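You operate a simulated robot arm through the tools that you are given. There is no shell and no other tool.

The job below is to be done with a simulated robot arm. You get a single attempt, and the scene is never put back.

JOB
Clamp the yellow cable end in the yellow terminal.
Fine: control key off first and on again after; open the lever, shut it on the cable end; the AUX lamp lights.

It is judged by the outcome, as a careful person would: the job done as asked, and still so three seconds after it is handed in. It fails if anything else is knocked over, pushed out of place, dropped, spilled or broken.

ROBOT AND FRAMES
A 7-joint arm with a two-finger parallel gripper, fixed in place. Base frame: the origin is at the foot of the arm, x ahead of it, y to its left, z up. Units: mm, rad, N and s.
Its first joint turns from -2.897 to 2.897 rad. Payload 4.4 kg.
The TCP is the grasp point between the finger pads, 23 mm short of the fingertips. In the tool frame z runs along the fingers and y along their closing line. The gripper opens to 94 mm. The fingers are 38 mm wide and 10 mm thick; the gripper's body (54 by 96 mm) begins 39 mm behind the TCP.
Orientation is that of the tool frame in the base frame, as [roll, pitch, yaw] about the fixed x, y, z axes, in that order (R = Rz(yaw) Ry(pitch) Rx(roll)). With the fingers straight down and closing along the base's y, the tool's x points along the base's -x, its y along +y and its z along -z.

CONTROLS
- The arm moves only by the tool drive_tool. Its argument "increments" is a list of rows, each a list of 7 numbers: the turn, a rotation vector about the tool's x, y, z in rad, then the shift along the tool's x, y, z in mm, then the gripper command, from -1 (shut) to 1 (fully open), values between in proportion. In form: [[ax, ay, az, x, y, z, hand], ...]. A call has 1 to 20 rows; each row shifts and turns the commanded pose from where the row before left it, along the tool's axes as they then stand. A row lasts 0.2 s, in which the tool goes at most 50 mm and 0.15 rad; a call with a longer step from one row to the next is refused whole, and so is a gripper value outside its range. A pose out of reach is approached as far as the arm can. The call stops where the force on the tool passes 40 N (or 10 N more than at its start, if that is more) or the arm is blocked; 0.2 s more then pass. The fingers move at their own pace (about 72 mm/s each) and stop on an object; they squeeze with about 34 N. The grip force told is the motor's: it shows also when the fingers shut on nothing. Time passes only in rows, and 0.2 s behind the last, so rows that do not move let the fingers close. The reply holds the time, the measured pose of the TCP, the force on the tool along the base axes, the opening and the grip force, in the units named above and with some noise, with the torque about the TCP (base axes, N m) and any sound that the robot's microphone picked up.
- Cameras (640 x 400 px; columns grow to the right, rows downward): "scene" is fixed at [51.6, 486.6, 1478.7]; the picture's right is [0.10, -1.00, 0.00], its down [-0.55, -0.05, -0.84] and it looks along [0.83, 0.08, -0.55] (base axes); focal length 214 px, centre (320, 200). "wrist" rides on the gripper at [86, 16, -74] in the tool frame; the picture's right is [-0.18, 0.98, 0.00], its down [-0.58, -0.11, -0.81] and it looks along [-0.79, -0.15, 0.59] (tool axes); focal length 243 px, centre (320, 200). There is no depth. A picture from a camera that has moved, and an enlarged one, comes with that camera's place and axes in the base frame and with its lens. The place of the scene camera against the robot may be out by one fixed shift of up to 25 mm in any direction.
- camera(camera): a new picture of that camera. No time passes.
- close_up(camera, box): a new picture of the part [left, top, right, bottom] of that camera's present view, enlarged. No time passes.
- close_job(): hands the job in; it is judged then, once.

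Places have to be worked out from the pictures, the camera data and where the tool is seen. Open the gripper and draw the arm clear of the work before you hand the job in, unless the task says otherwise.

The tools are called after ">>>" as name(argument=value, ...) on one line, values as JSON. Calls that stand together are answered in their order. drive_tool: Moves the arm, as the interface text tells. Its arguments: {"type":"object","properties":{"increments":{"type":"array","items":{"type":"array","items":{"type":"number"}}}},"required":["increments"]} The other tools are called the same way: camera (camera) takes a picture; close_up (camera, box) takes an enlarged picture of a part of a camera's view; close_job () hands the job in.

At the start:

```text
t: 0.0
position: [516.1, 440.6, 1375.7]
ee_rot: [3.141, 0.0, -3.141]
contact_force: [-1.0, -0.7, -0.7]
ft_torque: [-0.01, 0.01, 0.02]
gripper_width: 93.9
gripper_force: 0.1
```

scene: 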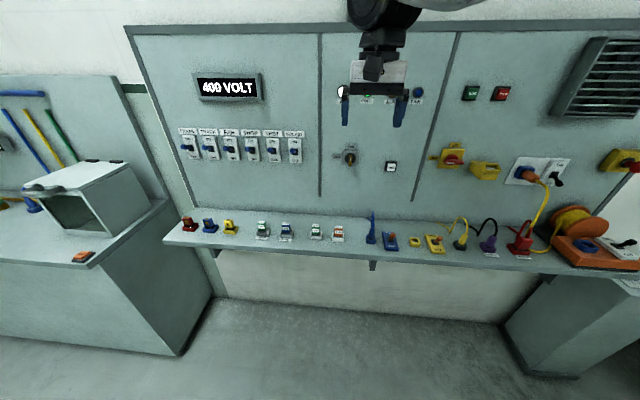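
wrist: 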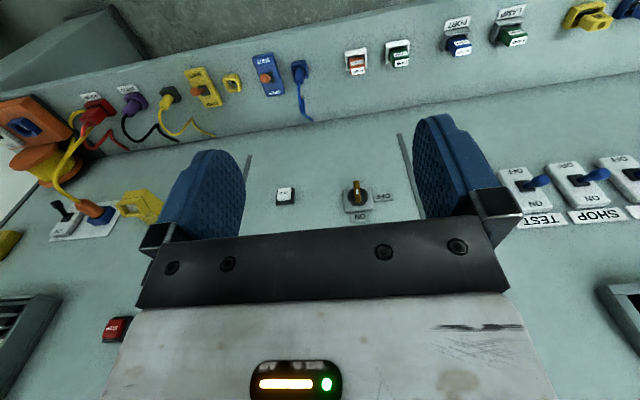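

I'll begin by looking more closely at the board and the shelf, to find the key, the yellow terminal, the cable and the lamps.

>>> close_up(camera="scene", box=[320, 60, 480, 160])

>>> close_up(camera="scene", box=[320, 130, 480, 230])

>>> close_up(camera="scene", box=[350, 190, 478, 270])

>>> close_up(camera="scene", box=[480, 130, 640, 230])

>>> close_up(camera="scene", box=[420, 190, 580, 290])

>>> close_up(camera="scene", box=[160, 190, 360, 270])

>>> close_up(camera="wrist", box=[60, 40, 320, 200])

>>> close_up(camera="wrist", box=[240, 130, 440, 250])

```text
4.00 times, centred on (400, 110) of scene
camera zoom: at [51.6, 486.6, 1478.7], right [0.1, -1.0, 0.0], down [-0.55, -0.05, -0.84], along [0.83, 0.08, -0.55], focal length 858 px, centre (0, 560)
```

zoom: 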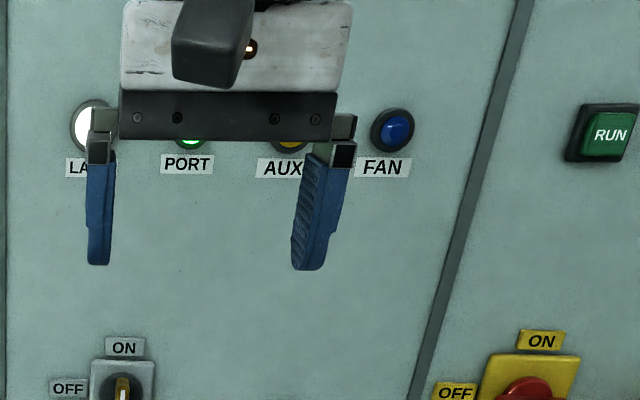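

```text
4.00 times, centred on (400, 180) of scene
camera zoom: at [51.6, 486.6, 1478.7], right [0.1, -1.0, 0.0], down [-0.55, -0.05, -0.84], along [0.83, 0.08, -0.55], focal length 858 px, centre (0, 280)
```

zoom: 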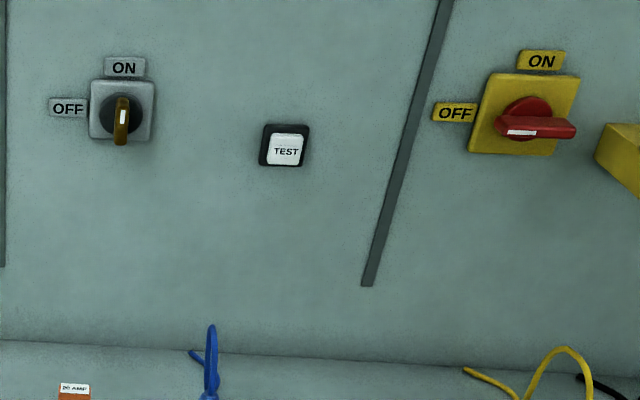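

```text
5.00 times, centred on (414, 230) of scene
camera zoom: at [51.6, 486.6, 1478.7], right [0.1, -1.0, 0.0], down [-0.55, -0.05, -0.84], along [0.83, 0.08, -0.55], focal length 1072 px, centre (-150, 50)
```

zoom: 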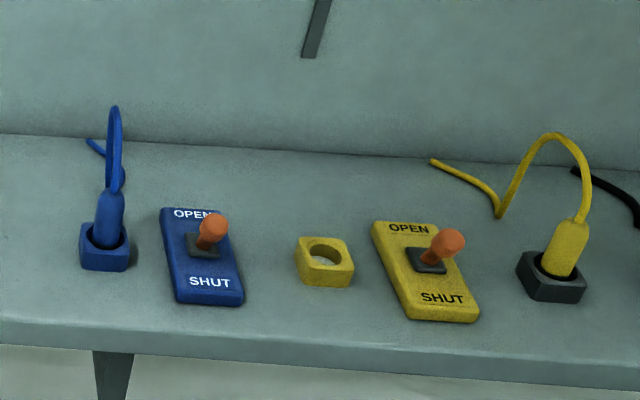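

```text
4.00 times, centred on (560, 180) of scene
camera zoom: at [51.6, 486.6, 1478.7], right [0.1, -1.0, 0.0], down [-0.55, -0.05, -0.84], along [0.83, 0.08, -0.55], focal length 858 px, centre (-640, 280)
```

zoom: 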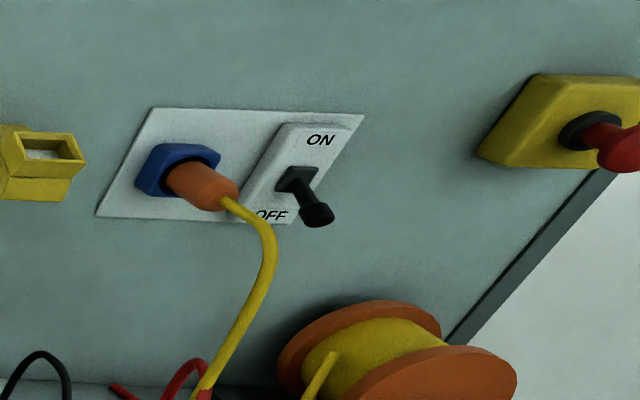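

```text
4.00 times, centred on (500, 240) of scene
camera zoom: at [51.6, 486.6, 1478.7], right [0.1, -1.0, 0.0], down [-0.55, -0.05, -0.84], along [0.83, 0.08, -0.55], focal length 858 px, centre (-400, 40)
```

zoom: 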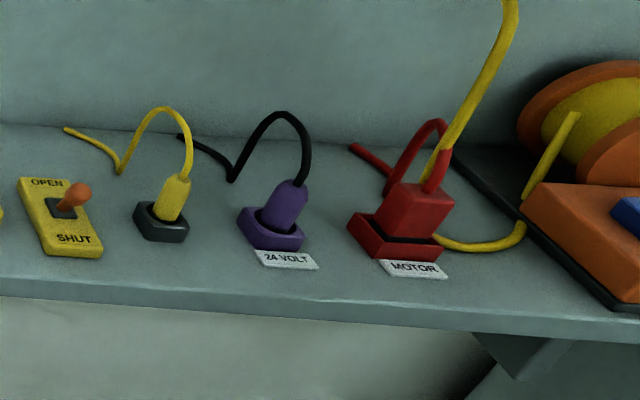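

```text
3.20 times, centred on (260, 230) of scene
camera zoom: at [51.6, 486.6, 1478.7], right [0.1, -1.0, 0.0], down [-0.55, -0.05, -0.84], along [0.83, 0.08, -0.55], focal length 686 px, centre (512, 104)
```

zoom: 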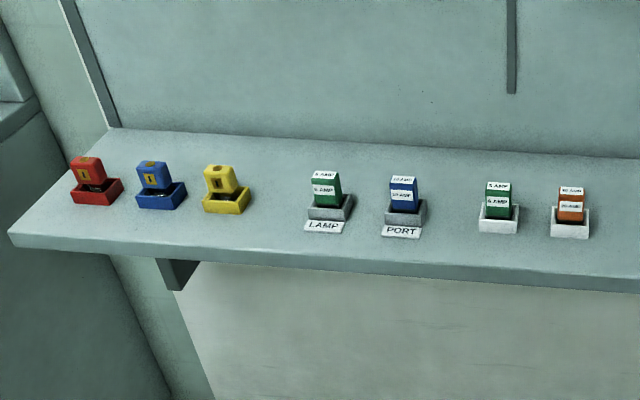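

```text
2.46 times, centred on (190, 120) of wrist
camera zoom: at [431.1, 459.2, 1452.3], right [0.18, 0.98, 0.0], down [0.58, -0.11, 0.81], along [0.79, -0.15, -0.59], focal length 597 px, centre (640, 397)
```

zoom: 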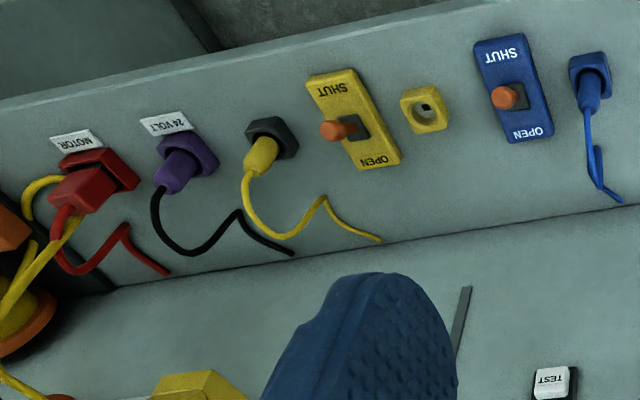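

```text
3.20 times, centred on (340, 190) of wrist
camera zoom: at [431.1, 459.2, 1452.3], right [0.18, 0.98, 0.0], down [0.58, -0.11, 0.81], along [0.79, -0.15, -0.59], focal length 776 px, centre (256, 232)
```

zoom: 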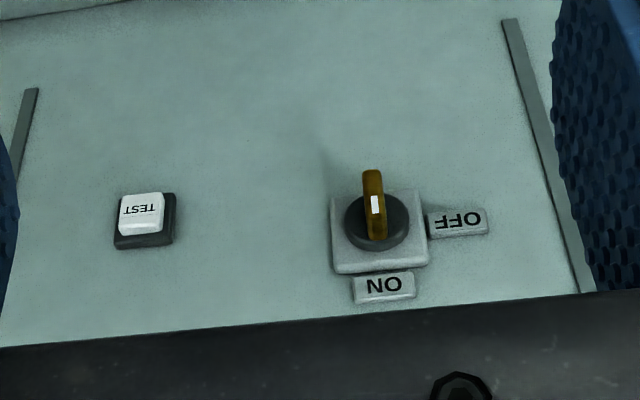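

The yellow terminal, its lever and the parked yellow cable end sit on the shelf, and the control key is on the board, currently at ON. I'm moving the hand above the shelf near the yellow items, keeping well clear, to measure them with the wrist camera.

>>> drive_tool(increments=[[0, 0, 0, -2.4, -24, 22.5, 1], [0, 0, 0, -2.4, -24, 22.5, 1], [0, 0, 0, -2.4, -24, 22.5, 1], [0, 0, 0, -2.4, -24, 22.5, 1], [0, 0, 0, -2.4, -24, 22.5, 1], [0, 0, 0, -2.4, -24, 22.5, 1], [0, 0, 0, -2.4, -24, 22.5, 1], [0, 0, 0, -2.4, -24, 22.5, 1], [0, 0, 0, -2.4, -24, 22.5, 1], [0, 0, 0, -2.4, -24, 22.5, 1], [0, 0, 0, 0, 0, 0, 1]])

>>> camera(camera="wrist")

>>> camera(camera="scene")

```text
t: 2.4
position: [539.6, 201.9, 1149.2]
ee_rot: [3.141, 0.001, -3.141]
contact_force: [0.0, -0.2, -0.1]
ft_torque: [0.04, 0.01, -0.03]
gripper_width: 94.1
gripper_force: 0.1
```

```text
taken
camera wrist: at [454.4, 219.1, 1225.6], right [0.18, 0.98, 0.0], down [0.58, -0.11, 0.81], along [0.79, -0.15, -0.59], focal length 243 px, centre (320, 200)
```

wrist: 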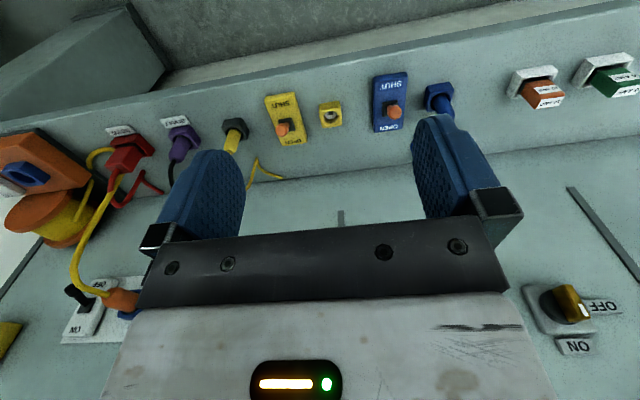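

```text
taken
```

scene: 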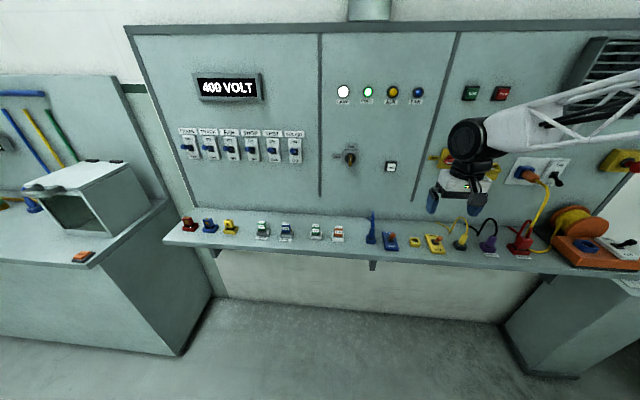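

>>> close_up(camera="wrist", box=[200, 60, 360, 160])

>>> close_up(camera="wrist", box=[350, 60, 510, 160])

>>> close_up(camera="wrist", box=[500, 250, 640, 340])

>>> close_up(camera="scene", box=[320, 70, 440, 190])

>>> close_up(camera="scene", box=[395, 215, 475, 265])

```text
4.00 times, centred on (280, 110) of wrist
camera zoom: at [454.4, 219.1, 1225.6], right [0.18, 0.98, 0.0], down [0.58, -0.11, 0.81], along [0.79, -0.15, -0.59], focal length 970 px, centre (480, 560)
```

zoom: 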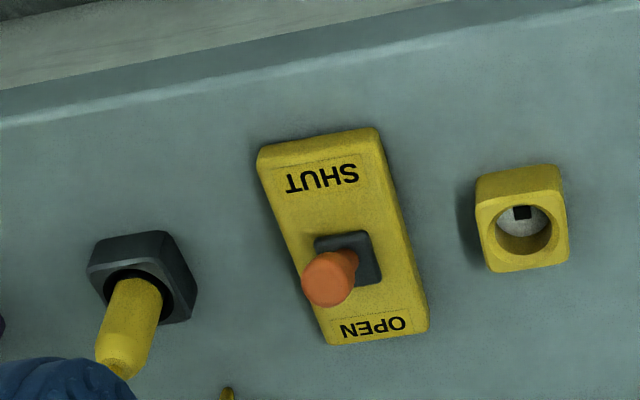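

```text
4.00 times, centred on (430, 110) of wrist
camera zoom: at [454.4, 219.1, 1225.6], right [0.18, 0.98, 0.0], down [0.58, -0.11, 0.81], along [0.79, -0.15, -0.59], focal length 970 px, centre (-120, 560)
```

zoom: 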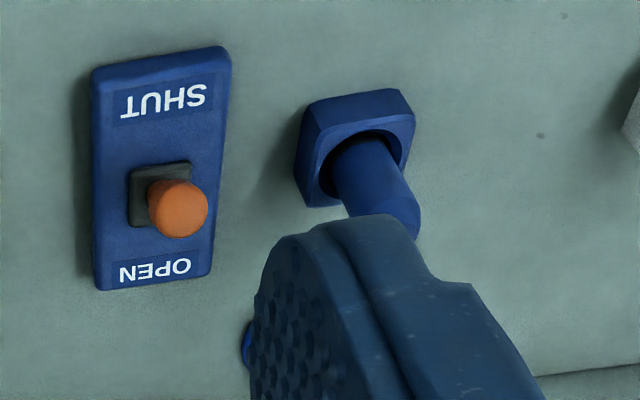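

```text
4.44 times, centred on (570, 295) of wrist
camera zoom: at [454.4, 219.1, 1225.6], right [0.18, 0.98, 0.0], down [0.58, -0.11, 0.81], along [0.79, -0.15, -0.59], focal length 1078 px, centre (-791, -222)
```

zoom: 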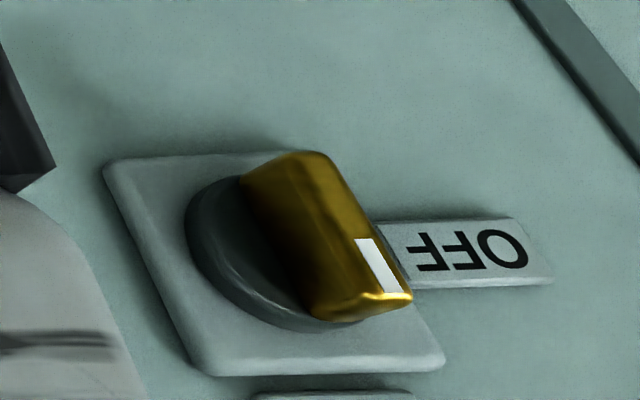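

```text
3.33 times, centred on (380, 130) of scene
camera zoom: at [51.6, 486.6, 1478.7], right [0.1, -1.0, 0.0], down [-0.55, -0.05, -0.84], along [0.83, 0.08, -0.55], focal length 715 px, centre (120, 433)
```

zoom: 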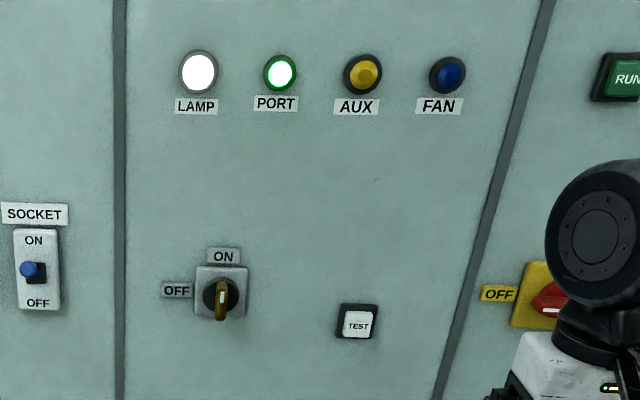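

```text
8.00 times, centred on (435, 240) of scene
camera zoom: at [51.6, 486.6, 1478.7], right [0.1, -1.0, 0.0], down [-0.55, -0.05, -0.84], along [0.83, 0.08, -0.55], focal length 1716 px, centre (-600, -120)
```

zoom: 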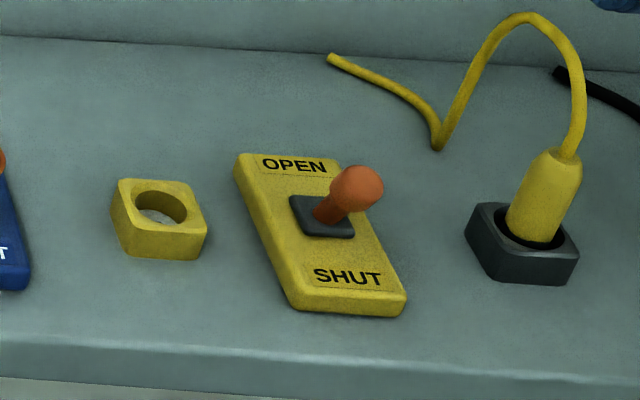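

The lever is leaning towards SHUT and the key is at ON, near (818, 462, 1157). I'm moving level with the key, about 200 mm back from the board, and turning the hand to point at it.

>>> drive_tool(increments=[[0, 0, 0, -10, 43.5, -1, 1], [0, 0, 0, -10, 43.5, -1, 1], [0, 0, 0, -10, 43.5, -1, 1], [0, 0, 0, -10, 43.5, -1, 1], [0, 0, 0, -10, 43.5, -1, 1], [0, 0, 0, -10, 43.5, -1, 1], [0, -0.1428, 0, 0, 0, 0, 1], [0, -0.1428, 0, 0, 0, 0, 1], [0, -0.1428, 0, 0, 0, 0, 1], [0, -0.1428, 0, 0, 0, 0, 1], [0, -0.1428, 0, 0, 0, 0, 1], [0, -0.1428, 0, 0, 0, 0, 1], [0, -0.1428, 0, 0, 0, 0, 1], [0, -0.1428, 0, 0, 0, 0, 1], [0, -0.1428, 0, 0, 0, 0, 1], [0, -0.1428, 0, 0, 0, 0, 1], [0, -0.1428, 0, 0, 0, 0, 1], [0, 0, 0, 0, 0, 0, 1]])

>>> camera(camera="wrist")

>>> camera(camera="scene")

```text
t: 6.2
position: [598.9, 462.9, 1156.7]
ee_rot: [0.334, 1.568, 0.335]
contact_force: [0.2, 1.1, -0.3]
ft_torque: [-0.02, -0.04, 0.03]
gripper_width: 94.0
gripper_force: 0.1
```

```text
taken
camera wrist: at [526.4, 480.9, 1072.0], right [0.0, 0.98, 0.18], down [-0.81, -0.11, 0.58], along [0.59, -0.15, 0.79], focal length 243 px, centre (320, 200)
```

wrist: 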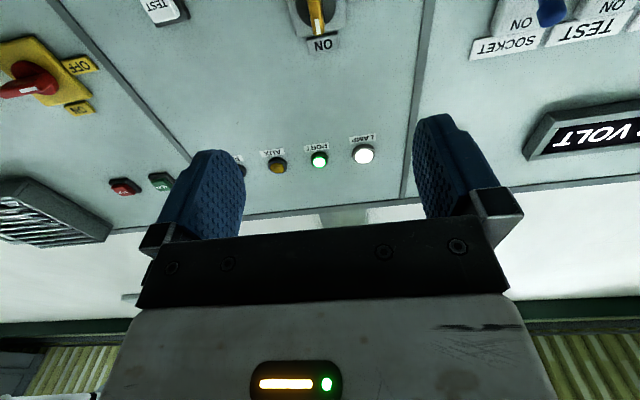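

```text
taken
```

scene: 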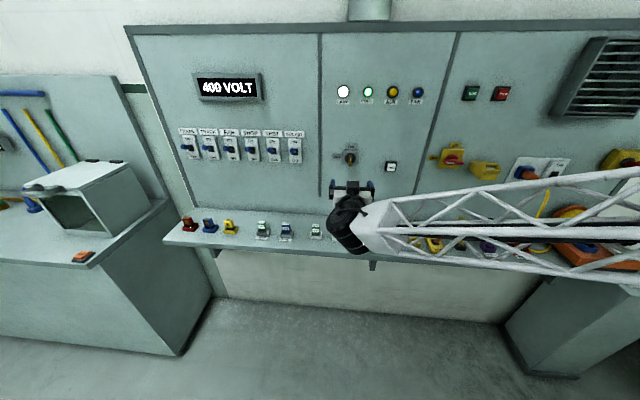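

The hand is square to the board with the key straight ahead. I'm closing most of the gap and checking alignment again.

>>> drive_tool(increments=[[0, 0, 0, 0, 0, 27, 0.4], [0, 0, 0, 0, 0, 27, 0.2], [0, 0, 0, 0, 0, 27, 0.1], [0, 0, 0, 0, 0, 27, 0.1], [0, 0, 0, 0, 0, 0, 0.1]])

>>> camera(camera="wrist")

>>> close_up(camera="scene", box=[310, 130, 390, 210])

```text
t: 7.4
position: [709.3, 459.6, 1156.8]
ee_rot: [-2.675, 1.569, -2.675]
contact_force: [0.8, -0.4, 0.0]
ft_torque: [0.02, -0.01, 0.04]
gripper_width: 51.9
gripper_force: 0.0
```

```text
taken
camera wrist: at [636.9, 477.9, 1071.5], right [0.0, 0.98, 0.18], down [-0.81, -0.11, 0.58], along [0.59, -0.15, 0.79], focal length 243 px, centre (320, 200)
```

wrist: 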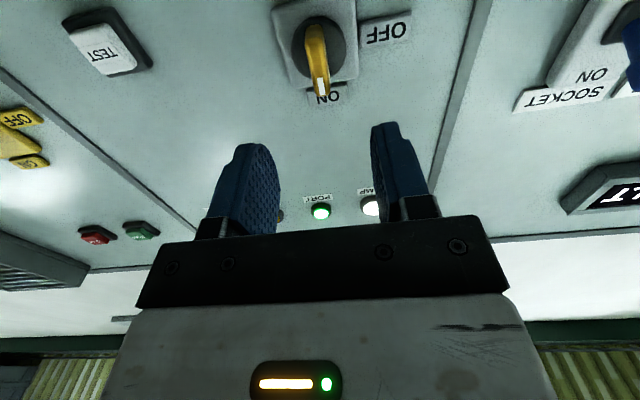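

```text
5.00 times, centred on (350, 170) of scene
camera zoom: at [51.6, 486.6, 1478.7], right [0.1, -1.0, 0.0], down [-0.55, -0.05, -0.84], along [0.83, 0.08, -0.55], focal length 1072 px, centre (170, 350)
```

zoom: 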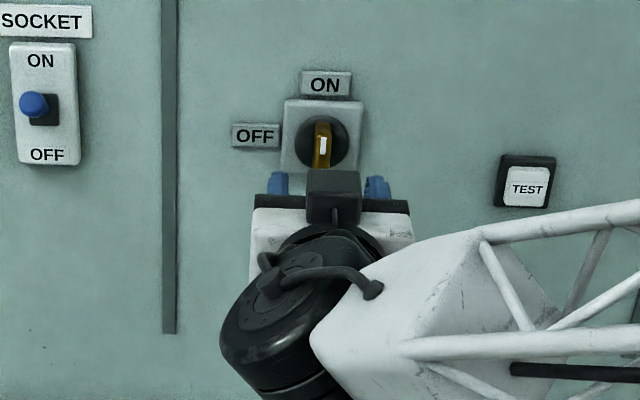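

>>> close_up(camera="wrist", box=[240, 0, 400, 100])

```text
4.00 times, centred on (320, 50) of wrist
camera zoom: at [636.9, 477.9, 1071.5], right [0.0, 0.98, 0.18], down [-0.81, -0.11, 0.58], along [0.59, -0.15, 0.79], focal length 970 px, centre (320, 800)
```

zoom: 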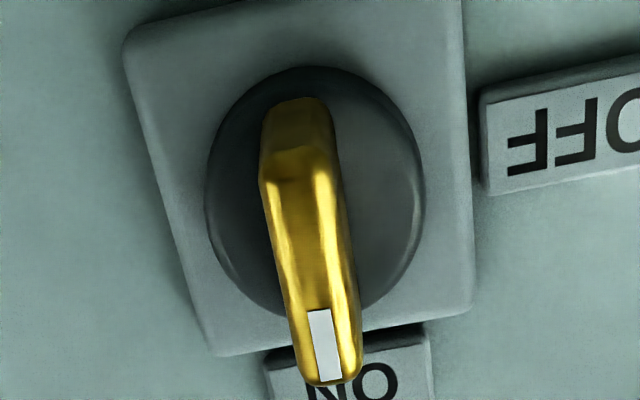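

Combining the views, the key's centre is about (835, 462, 1149). I'm dropping 8 mm and advancing until the fingertips are just ahead of it, then looking again.

>>> drive_tool(increments=[[0, 0, 0, 4, 0, 20, 0.1], [0, 0, 0, 4, 0, 20, 0.1], [0, 0, 0, 0, 0, 20, 0.1], [0, 0, 0, 0, 0, 15, 0.1], [0, 0, 0, 0, 0, 0, 0.1]])

>>> camera(camera="wrist")

>>> close_up(camera="scene", box=[310, 120, 390, 200])

```text
t: 8.6
position: [785.1, 460.9, 1147.9]
ee_rot: [0.097, 1.57, 0.096]
contact_force: [0.8, 0.3, -0.6]
ft_torque: [-0.01, 0.0, 0.01]
gripper_width: 51.9
gripper_force: 0.1
```

```text
taken
camera wrist: at [712.0, 478.5, 1063.8], right [0.0, 0.98, 0.18], down [-0.81, -0.11, 0.58], along [0.59, -0.15, 0.79], focal length 243 px, centre (320, 200)
```

wrist: 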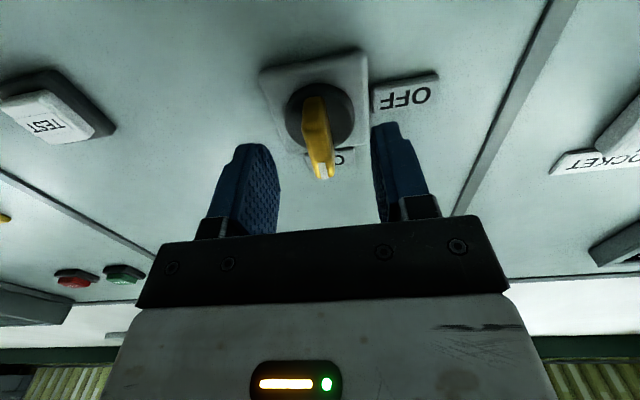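

```text
5.00 times, centred on (350, 160) of scene
camera zoom: at [51.6, 486.6, 1478.7], right [0.1, -1.0, 0.0], down [-0.55, -0.05, -0.84], along [0.83, 0.08, -0.55], focal length 1072 px, centre (170, 400)
```

zoom: 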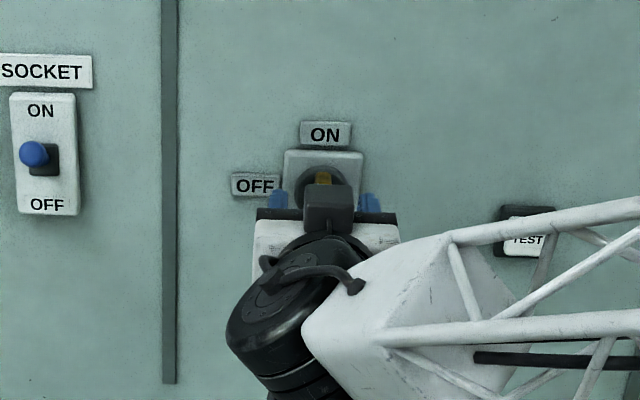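

The bow of the key sits between the fingers and sticks out to about x=808. I'm advancing 25 mm and closing on it.

>>> drive_tool(increments=[[0, 0, 0, 0, 0, 13, 0.1], [0, 0, 0, 0, 0, 12, 0.1], [0, 0, 0, 0, 0, 0, 0.1]])

>>> camera(camera="wrist")

```text
t: 9.4
position: [808.4, 459.5, 1150.9]
ee_rot: [0.242, 1.57, 0.241]
contact_force: [-0.2, -0.2, 0.1]
ft_torque: [-0.03, -0.01, -0.04]
gripper_width: 51.9
gripper_force: 0.1
```

```text
taken
camera wrist: at [736.0, 478.2, 1065.5], right [0.0, 0.98, 0.18], down [-0.81, -0.11, 0.58], along [0.59, -0.15, 0.79], focal length 243 px, centre (320, 200)
```

wrist: 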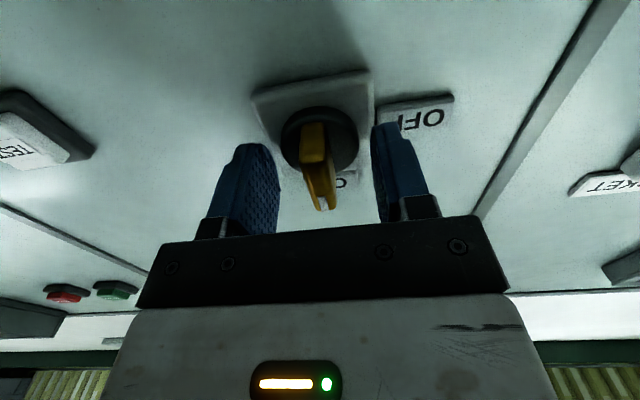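

No contact yet and the bow is between the pads. I'm closing the gripper on it.

>>> drive_tool(increments=[[0, 0, 0, 0, 0, 0, -0.5], [0, 0, 0, 0, 0, 0, -1], [0, 0, 0, 0, 0, 0, -1], [0, 0, 0, 0, 0, 0, -1]])

>>> camera(camera="wrist")

```text
t: 10.4
position: [809.8, 459.8, 1150.1]
ee_rot: [0.015, 1.57, 0.012]
contact_force: [6.1, 2.8, 0.2]
ft_torque: [0.0, 0.02, 0.02]
gripper_width: 41.6
gripper_force: 44.8
```

```text
taken
camera wrist: at [736.0, 478.1, 1065.5], right [0.0, 0.98, 0.18], down [-0.81, -0.11, 0.58], along [0.59, -0.15, 0.79], focal length 243 px, centre (320, 200)
```

wrist: 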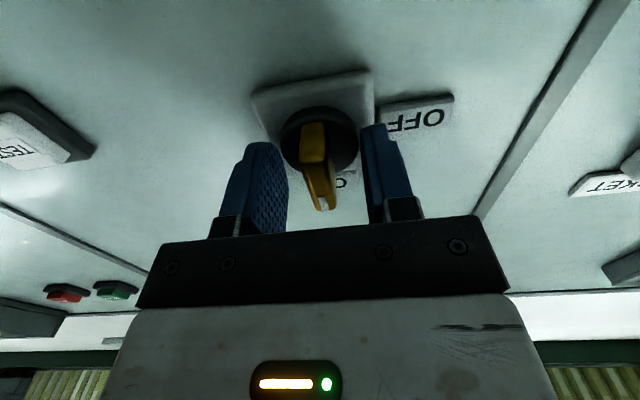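

The fingers stopped at 41.6 mm, so they gripped the round dial and not the bow. I'm opening, backing off 9 mm and closing again.

>>> drive_tool(increments=[[0, 0, 0, 0, 0, 0, 0.1], [0, 0, 0, 0, 0, 0, 0.1], [0, 0, 0, 0, 0, -9, 0.1], [0, 0, 0, 0, 0, 0, 0.1], [0, 0, 0, 0, 0, 0, -0.5], [0, 0, 0, 0, 0, 0, -1], [0, 0, 0, 0, 0, 0, -1], [0, 0, 0, 0, 0, 0, -1]])

>>> camera(camera="wrist")

```text
t: 12.2
position: [800.5, 458.7, 1148.9]
ee_rot: [-0.554, 1.57, -0.554]
contact_force: [-12.9, -24.5, -1.3]
ft_torque: [0.04, -0.82, -0.09]
gripper_width: 12.2
gripper_force: 44.8
```

```text
taken
camera wrist: at [727.3, 478.2, 1064.8], right [0.0, 0.98, 0.18], down [-0.81, -0.11, 0.58], along [0.59, -0.15, 0.79], focal length 243 px, centre (320, 200)
```

wrist: 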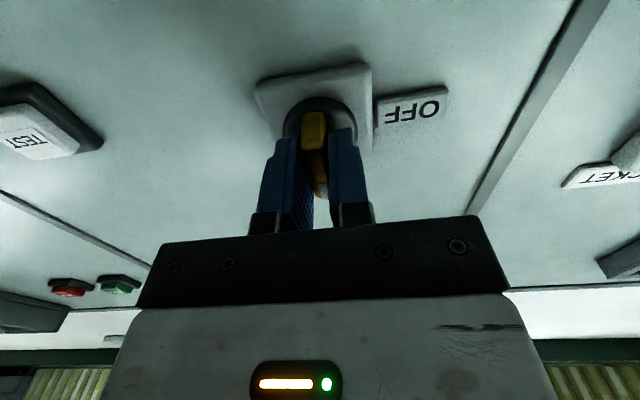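

The bow is gripped at 12.2 mm, but there is a 24 N side load towards -y, so the hand is slightly off centre. I'm shifting 1.5 mm to relieve it before turning.

>>> drive_tool(increments=[[0, 0, 0, 0, -1.5, 0, -1], [0, 0, 0, 0, 0, 0, -1]])

```text
t: 12.9
position: [801.4, 460.0, 1149.6]
ee_rot: [0.803, 1.57, 0.805]
contact_force: [18.3, 7.9, -2.4]
ft_torque: [-0.02, -0.23, -0.02]
gripper_width: 12.0
gripper_force: 44.6
stopped in row 2: the force on the tool passed its limit at 41 N (the readings are from after the stop); the commanded pose is now the measured one
```

The load has mostly settled. I'll start turning towards OFF (anticlockwise seen from the front) in small steps.

>>> drive_tool(increments=[[0, 0, 0, 0, 0, 0, -1], [0, 0, -0.1, 0, 0, 0, -1], [0, 0, -0.1, 0, 0, 0, -1]])

>>> camera(camera="wrist")

```text
t: 13.7
position: [800.3, 460.7, 1148.9]
ee_rot: [-1.568, 1.396, -1.567]
contact_force: [20.5, 14.1, -3.3]
ft_torque: [0.03, -0.65, 0.11]
gripper_width: 12.5
gripper_force: 45.1
stopped in row 3: the force on the tool passed its limit at 42 N (the readings are from after the stop); the commanded pose is now the measured one
```

```text
taken
camera wrist: at [727.2, 462.6, 1063.2], right [0.0, 1.0, 0.01], down [-0.81, -0.01, 0.59], along [0.59, -0.01, 0.81], focal length 243 px, centre (320, 200)
```

wrist: 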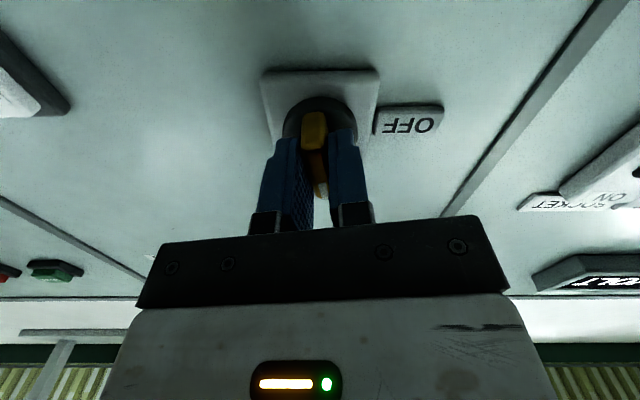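

The key is turning with the hand. I'm easing 1 mm forward to relieve the axial load and continuing the turn.

>>> drive_tool(increments=[[0, 0, 0, 0, 0.5, 1, -1], [0, 0, -0.06, 0, 0, 0, -1], [0, 0, -0.06, 0, 0, 0, -1], [0, 0, -0.06, 0, 0, 0, -1], [0, 0, -0.06, 0, 0, 0, -1]])

```text
t: 14.4
position: [800.6, 460.1, 1149.8]
ee_rot: [-1.564, 1.327, -1.566]
contact_force: [-20.7, -5.6, 3.5]
ft_torque: [0.01, -0.03, -0.14]
gripper_width: 12.3
gripper_force: 44.5
stopped in row 3: the force on the tool passed its limit at 42 N (the readings are from after the stop); the commanded pose is now the measured one
```

The rigid grip builds up side loads, so I'll loosen the fingers to about 14 mm and turn the key like a wrench.

>>> drive_tool(increments=[[0, 0, 0, 0, 0, 0, -0.7], [0, 0, 0, 0, 0, 0, -0.7], [0, 0, -0.1, 0, 0, 0, -0.7], [0, 0, -0.1, 0, 0, 0, -0.7], [0, 0, -0.1, 0, 0, 0, -0.7], [0, 0, -0.1, 0, 0, 0, -0.7]])

>>> camera(camera="wrist")

```text
t: 15.8
position: [799.5, 459.4, 1149.1]
ee_rot: [-1.568, 0.926, -1.569]
contact_force: [-0.9, 0.5, -0.2]
ft_torque: [-0.01, -0.02, -0.01]
gripper_width: 14.6
gripper_force: 0.1
```

```text
taken
camera wrist: at [728.0, 423.0, 1072.0], right [0.0, 0.9, -0.44], down [-0.81, 0.26, 0.53], along [0.59, 0.36, 0.72], focal length 243 px, centre (320, 200)
```

wrist: 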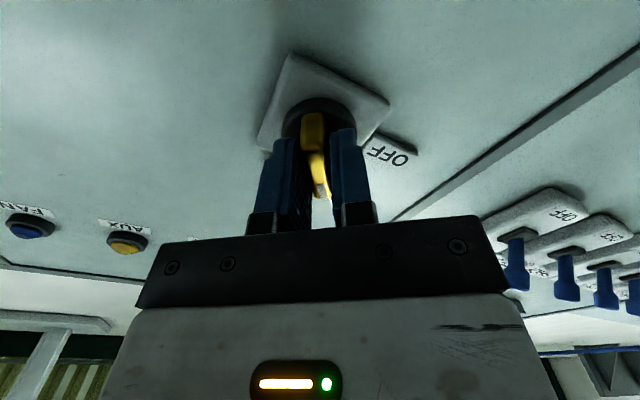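

That works with no side load. I'm continuing the turn to the OFF position.

>>> drive_tool(increments=[[0, 0, -0.1, 0, 0, 0, -0.7], [0, 0, -0.1, 0, 0, 0, -0.7], [0, 0, -0.1, 0, 0, 0, -0.7], [0, 0, -0.1, 0, 0, 0, -0.7], [0, 0, -0.1, 0, 0, 0, -0.7], [0, 0, -0.1, 0, 0, 0, -0.7], [0, 0, -0.1, 0, 0, 0, -0.7], [0, 0, -0.1, 0, 0, 0, -0.7], [0, 0, -0.1, 0, 0, 0, -0.7], [0, 0, -0.06, 0, 0, 0, -0.7], [0, 0, 0, 0, 0, 0, -0.7]])

>>> camera(camera="wrist")

>>> close_up(camera="scene", box=[310, 70, 440, 200])

```text
t: 18.2
position: [800.5, 460.1, 1148.6]
ee_rot: [-1.569, -0.035, -1.572]
contact_force: [-0.3, -1.5, 3.9]
ft_torque: [0.13, 0.0, 0.01]
gripper_width: 15.8
gripper_force: 1.8
```

```text
taken
camera wrist: at [727.5, 374.9, 1137.2], right [0.0, 0.15, -0.99], down [-0.81, 0.58, 0.09], along [0.59, 0.8, 0.12], focal length 243 px, centre (320, 200)
```

wrist: 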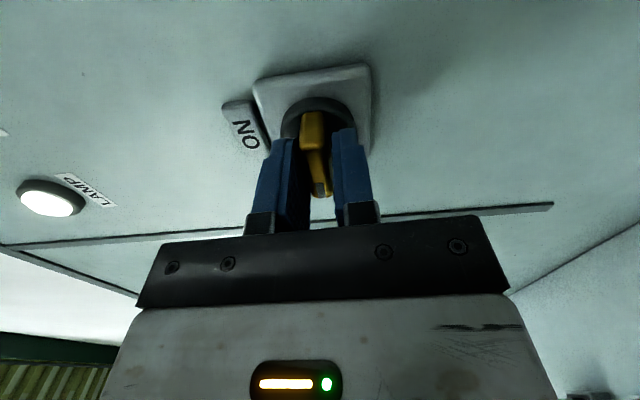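

```text
3.08 times, centred on (375, 135) of scene
camera zoom: at [51.6, 486.6, 1478.7], right [0.1, -1.0, 0.0], down [-0.55, -0.05, -0.84], along [0.83, 0.08, -0.55], focal length 660 px, centre (151, 400)
```

zoom: 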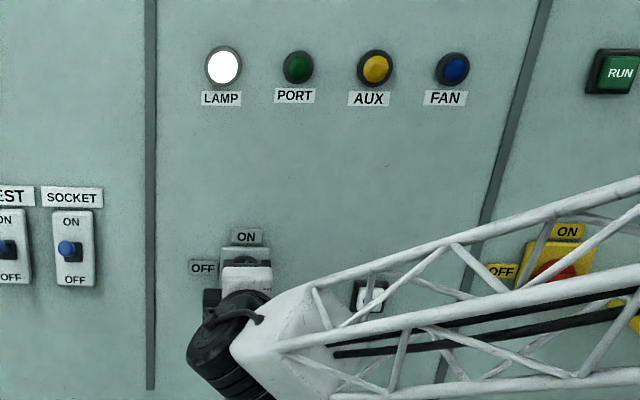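

PORT has gone dark, so the control circuit looks off. I'm opening, backing straight out and checking the key.

>>> drive_tool(increments=[[0, 0, 0, 0, 0, 0, -0.3], [0, 0, 0, 0, 0, 0, -0.3], [0, 0, 0, 0, 0, -20, -0.3], [0, 0, 0, 0, 0, -40, -0.3], [0, 0, 0, 0, 0, -40, -0.3], [0, 0, 0, 0, 0, 0, -0.3]])

>>> camera(camera="wrist")

>>> close_up(camera="scene", box=[320, 70, 440, 190])

```text
t: 19.6
position: [702.2, 459.1, 1148.8]
ee_rot: [-1.569, -0.033, -1.57]
contact_force: [0.1, 0.3, -0.1]
ft_torque: [0.04, 0.0, -0.02]
gripper_width: 32.9
gripper_force: 0.1
```

```text
taken
camera wrist: at [628.8, 375.1, 1136.3], right [0.0, 0.15, -0.99], down [-0.81, 0.58, 0.09], along [0.59, 0.8, 0.12], focal length 243 px, centre (320, 200)
```

wrist: 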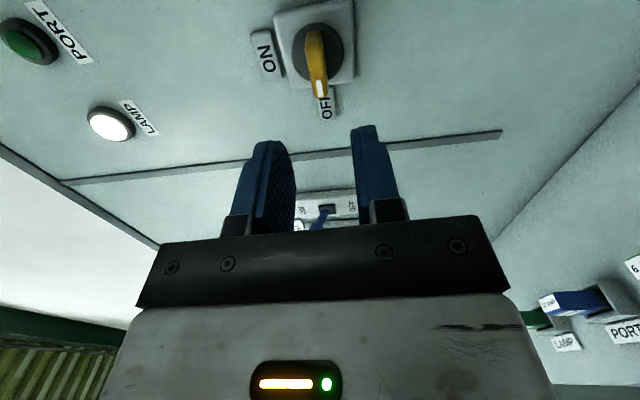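

```text
3.33 times, centred on (380, 130) of scene
camera zoom: at [51.6, 486.6, 1478.7], right [0.1, -1.0, 0.0], down [-0.55, -0.05, -0.84], along [0.83, 0.08, -0.55], focal length 715 px, centre (120, 433)
```

zoom: 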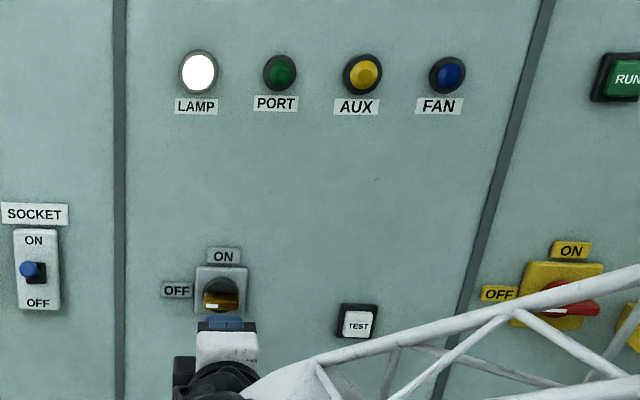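

The key is at OFF, and PORT is dark while LAMP stays lit. Now I'll point the hand down again and move above the yellow items to measure them.

>>> drive_tool(increments=[[0, 0, 0.146, 0, 0, -9, 0], [0, 0, 0.146, 0, 0, -9, 0], [0, 0, 0.146, 0, 0, -9, 0], [0, 0, 0.146, 0, 0, -9, 0], [0, 0, 0.146, 0, 0, -9, 0], [0, 0, 0.146, 0, 0, -9, 0], [0, 0, 0.146, 0, 0, -9, 0], [0, 0, 0.146, 0, 0, -9, 0], [0, 0, 0.146, 0, 0, -9, 0], [0, 0, 0.146, 0, 0, -9, 0], [0, 0, 0.145, 0, 0, -9, 0], [0, 0, 0, 0, -40, 0, 0], [0, 0, 0, 0, -40, 0, 0], [0, 0, 0, 0, -40, 0, 0], [0, 0, 0, 0, -40, 0, 0], [0, 0, 0, 0, -40, 0, 0], [0, 0, 0, 0, -40, 0, 0]])

>>> drive_tool(increments=[[0, 0.1428, 0, 0, 0, 0, 0], [0, 0.1428, 0, 0, 0, 0, 0], [0, 0.1428, 0, 0, 0, 0, 0], [0, 0.1428, 0, 0, 0, 0, 0], [0, 0.1428, 0, 0, 0, 0, 0], [0, 0.1428, 0, 0, 0, 0, 0], [0, 0.1428, 0, 0, 0, 0, 0], [0, 0.1428, 0, 0, 0, 0, 0], [0, 0.1428, 0, 0, 0, 0, 0], [0, 0.1428, 0, 0, 0, 0, 0], [0, 0.1428, 0, 0, 0, 0, 0], [0, 0, 0, 0, 0, 0, 0]])

>>> camera(camera="wrist")

```text
t: 23.2
position: [606.2, 219.5, 1150.8]
ee_rot: [1.228, 1.57, 1.231]
contact_force: [-0.8, -0.5, 0.1]
ft_torque: [0.0, 0.0, 0.02]
gripper_width: 46.8
gripper_force: 0.1
```

```text
t: 25.8
position: [602.2, 221.2, 1149.7]
ee_rot: [3.14, 0.001, -3.141]
contact_force: [-0.5, -0.7, 0.5]
ft_torque: [-0.03, 0.01, 0.02]
gripper_width: 46.9
gripper_force: 0.1
```

```text
taken
camera wrist: at [516.2, 238.5, 1225.3], right [0.18, 0.98, 0.0], down [0.58, -0.11, 0.81], along [0.79, -0.15, -0.59], focal length 243 px, centre (320, 200)
```

wrist: 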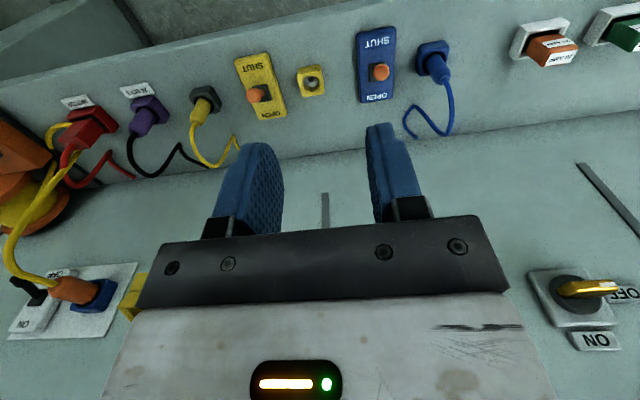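

I'm lowering to about z=1060 over the yellow lever for a closer pair of views.

>>> drive_tool(increments=[[0, 0, 0, -6, -6, 18, 0], [0, 0, 0, -6, -6, 18, 0], [0, 0, 0, -6, -6, 18, 0], [0, 0, 0, -6, -6, 18, 0], [0, 0, 0, -6, -6, 18, 0], [0, 0, 0, 0, 0, 0, 0], [0, 0, 0, 0, 0, 0, 0]])

>>> camera(camera="wrist")

>>> close_up(camera="wrist", box=[240, 40, 400, 140])

>>> close_up(camera="wrist", box=[140, 50, 300, 150])

```text
t: 27.4
position: [632.9, 191.9, 1058.6]
ee_rot: [3.139, 0.002, 3.141]
contact_force: [0.6, -0.4, -0.1]
ft_torque: [0.01, 0.02, -0.02]
gripper_width: 46.9
gripper_force: 0.0
```

```text
taken
camera wrist: at [548.2, 210.0, 1135.3], right [0.18, 0.98, 0.0], down [0.58, -0.11, 0.81], along [0.79, -0.15, -0.59], focal length 243 px, centre (320, 200)
```

wrist: 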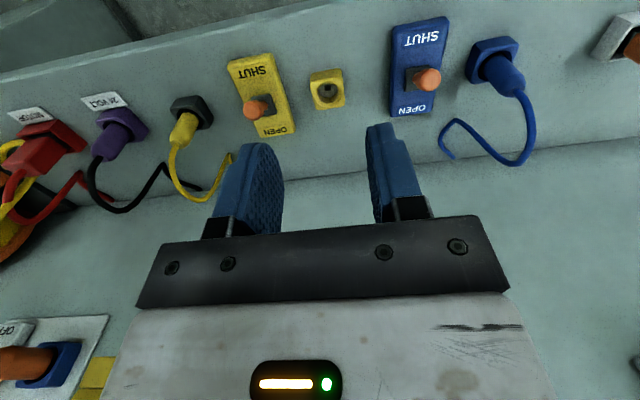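

```text
4.00 times, centred on (320, 90) of wrist
camera zoom: at [548.2, 210.0, 1135.3], right [0.18, 0.98, 0.0], down [0.58, -0.11, 0.81], along [0.79, -0.15, -0.59], focal length 970 px, centre (320, 640)
```

zoom: 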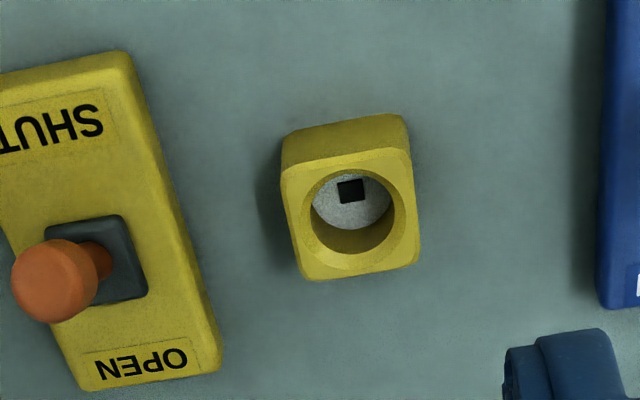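

```text
4.00 times, centred on (220, 100) of wrist
camera zoom: at [548.2, 210.0, 1135.3], right [0.18, 0.98, 0.0], down [0.58, -0.11, 0.81], along [0.79, -0.15, -0.59], focal length 970 px, centre (720, 600)
```

zoom: 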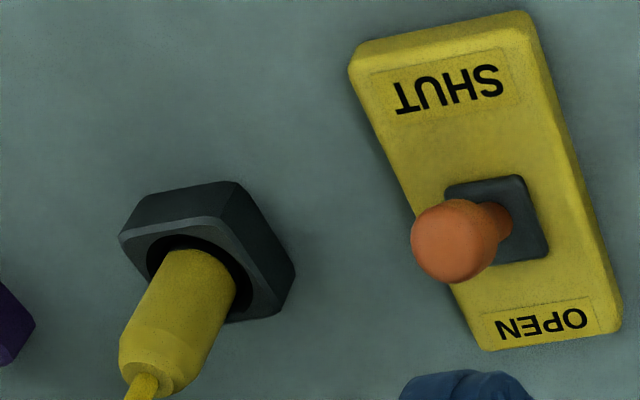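

Two views agree: the lever pivot is near (696, 117, 880) and its knob near (678, 116, 917), so it leans to SHUT. The terminal hole is near (694, 192, 880) and the parked plug near (693, 22), its top at z≈926. I'm closing the gripper and moving just in front of the knob to push it towards OPEN (+x).

>>> drive_tool(increments=[[0, 0, 0, 0, -38, 0, -1], [0, 0, 0, 0, -37.5, 0, -1], [0, 0, 0, 0, 0, 30, -1], [0, 0, 0, 0, 0, 35, -1], [0, 0, 0, 0, 0, 35, -1], [0, 0, 0, 0, 0, 28, -1], [0, 0, 0, 0, 0, 0, -1]])

>>> camera(camera="wrist")

>>> close_up(camera="scene", box=[380, 195, 480, 270])

```text
t: 29.0
position: [635.5, 114.8, 929.7]
ee_rot: [3.14, 0.001, 3.141]
contact_force: [0.2, -0.1, -0.4]
ft_torque: [-0.02, 0.0, 0.01]
gripper_width: 0.2
gripper_force: 33.8
```

```text
taken
camera wrist: at [550.7, 133.1, 1006.7], right [0.18, 0.98, 0.0], down [0.58, -0.11, 0.81], along [0.79, -0.15, -0.59], focal length 243 px, centre (320, 200)
```

wrist: 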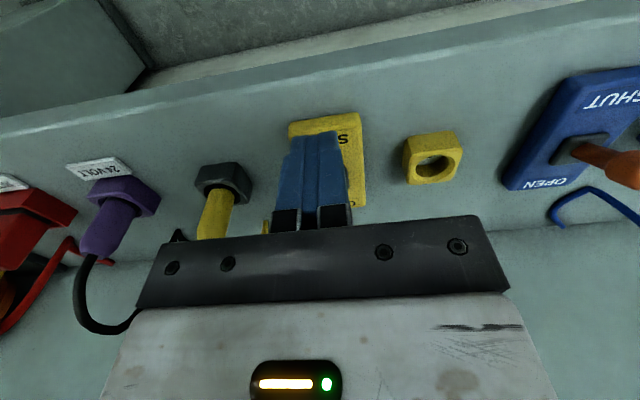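

```text
5.33 times, centred on (430, 232) of scene
camera zoom: at [51.6, 486.6, 1478.7], right [0.1, -1.0, 0.0], down [-0.55, -0.05, -0.84], along [0.83, 0.08, -0.55], focal length 1144 px, centre (-267, 27)
```

zoom: 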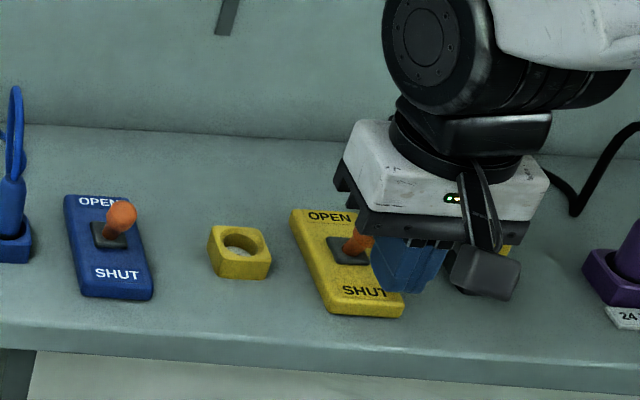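

The fingers are lined up about 13 mm in front of the knob. I'm pushing +x slowly towards OPEN.

>>> drive_tool(increments=[[0, 0, 0, -6, 1, 0, -1], [0, 0, 0, -6, 0, 0, -1], [0, 0, 0, -5, 0, 0, -1], [0, 0, 0, -5, 0, 0, -1], [0, 0, 0, -5, 0, 0, -1], [0, 0, 0, -5, 0, 0, -1], [0, 0, 0, -5, 0, 0, -1], [0, 0, 0, -4, 0, 0, -1], [0, 0, 0, -4, 0, 0, -1]])

>>> close_up(camera="scene", box=[380, 195, 480, 270])

```text
t: 31.0
position: [677.7, 115.9, 930.6]
ee_rot: [3.14, 0.002, -3.141]
contact_force: [0.9, -0.1, 0.2]
ft_torque: [-0.01, 0.01, -0.04]
gripper_width: 0.0
gripper_force: 34.3
```

```text
5.33 times, centred on (430, 232) of scene
camera zoom: at [51.6, 486.6, 1478.7], right [0.1, -1.0, 0.0], down [-0.55, -0.05, -0.84], along [0.83, 0.08, -0.55], focal length 1144 px, centre (-267, 27)
```

zoom: 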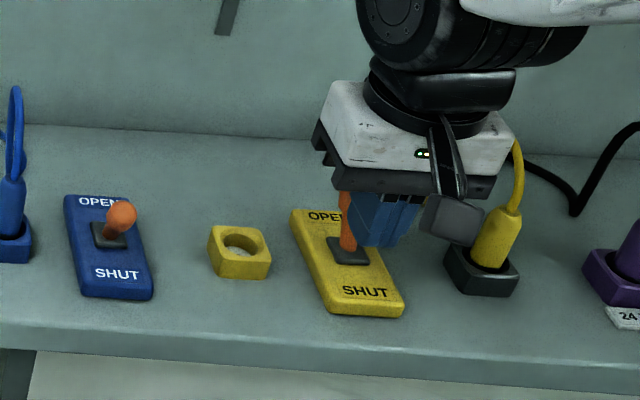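

The lever has moved past upright with almost no load. I'm pushing a little further to its end stop.

>>> drive_tool(increments=[[0, 0, 0, -4, 0, 0, -1], [0, 0, 0, -3, 0, 0, -1], [0, 0, 0, 0, 0, 0, -1]])

>>> close_up(camera="scene", box=[380, 195, 480, 270])

```text
t: 31.6
position: [681.0, 115.4, 929.3]
ee_rot: [3.141, -0.004, 3.14]
contact_force: [-15.6, -2.5, 9.9]
ft_torque: [-0.18, 0.14, 0.03]
gripper_width: 0.0
gripper_force: 34.1
stopped in row 2: the force on the tool passed its limit at 52 N (the readings are from after the stop); the commanded pose is now the measured one
```

```text
5.33 times, centred on (430, 232) of scene
camera zoom: at [51.6, 486.6, 1478.7], right [0.1, -1.0, 0.0], down [-0.55, -0.05, -0.84], along [0.83, 0.08, -0.55], focal length 1144 px, centre (-267, 27)
```

zoom: 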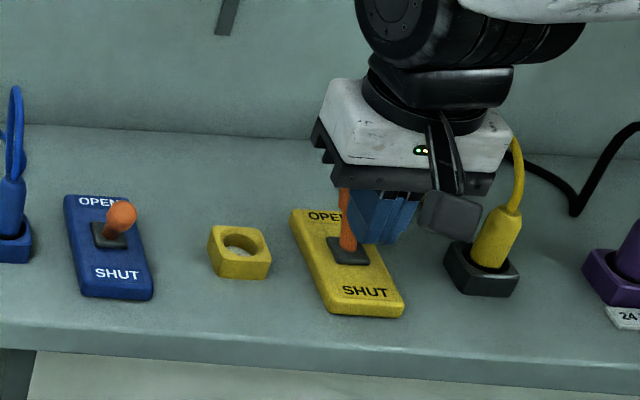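

It reached the end stop. I'm backing off the lever, then rising to check it.

>>> drive_tool(increments=[[0, 0, 0, 15, 0, 0, -1], [0, 0, 0, 25, 0, 0, -1], [0, 0, 0, 0, 0, -30, -1], [0, 0, 0, 0, 0, -40, -1], [0, 0, 0, 10, 0, -40, -1], [0, 0, 0, 0, 0, 0, -1]])

>>> close_up(camera="scene", box=[380, 195, 480, 270])

>>> camera(camera="wrist")

```text
t: 33.0
position: [633.6, 116.5, 1041.3]
ee_rot: [3.139, -0.002, -3.14]
contact_force: [0.2, -0.1, -0.1]
ft_torque: [-0.01, 0.06, 0.0]
gripper_width: 0.0
gripper_force: 33.9
```

```text
5.33 times, centred on (430, 232) of scene
camera zoom: at [51.6, 486.6, 1478.7], right [0.1, -1.0, 0.0], down [-0.55, -0.05, -0.84], along [0.83, 0.08, -0.55], focal length 1144 px, centre (-267, 27)
```

zoom: 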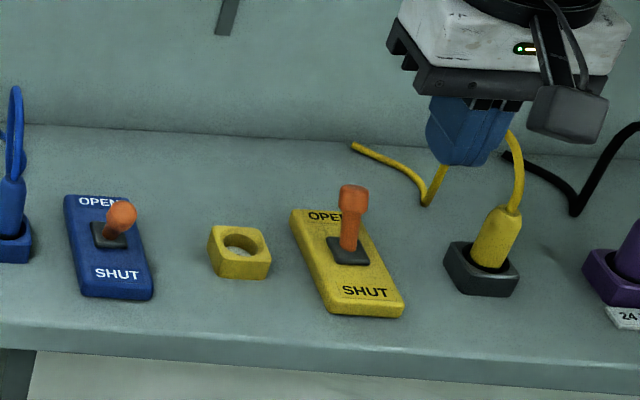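

```text
taken
camera wrist: at [548.0, 133.9, 1117.9], right [0.18, 0.98, 0.0], down [0.58, -0.11, 0.8], along [0.79, -0.15, -0.59], focal length 243 px, centre (320, 200)
```

wrist: 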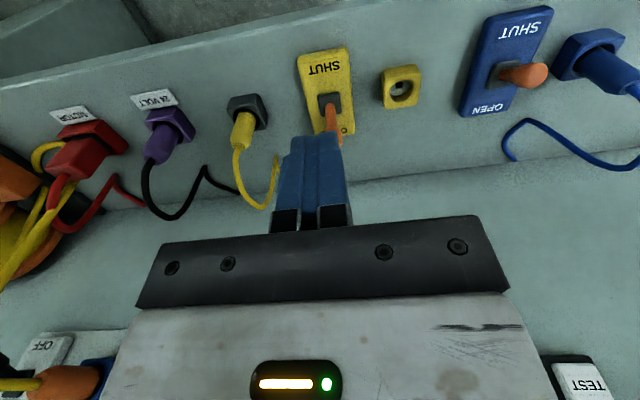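

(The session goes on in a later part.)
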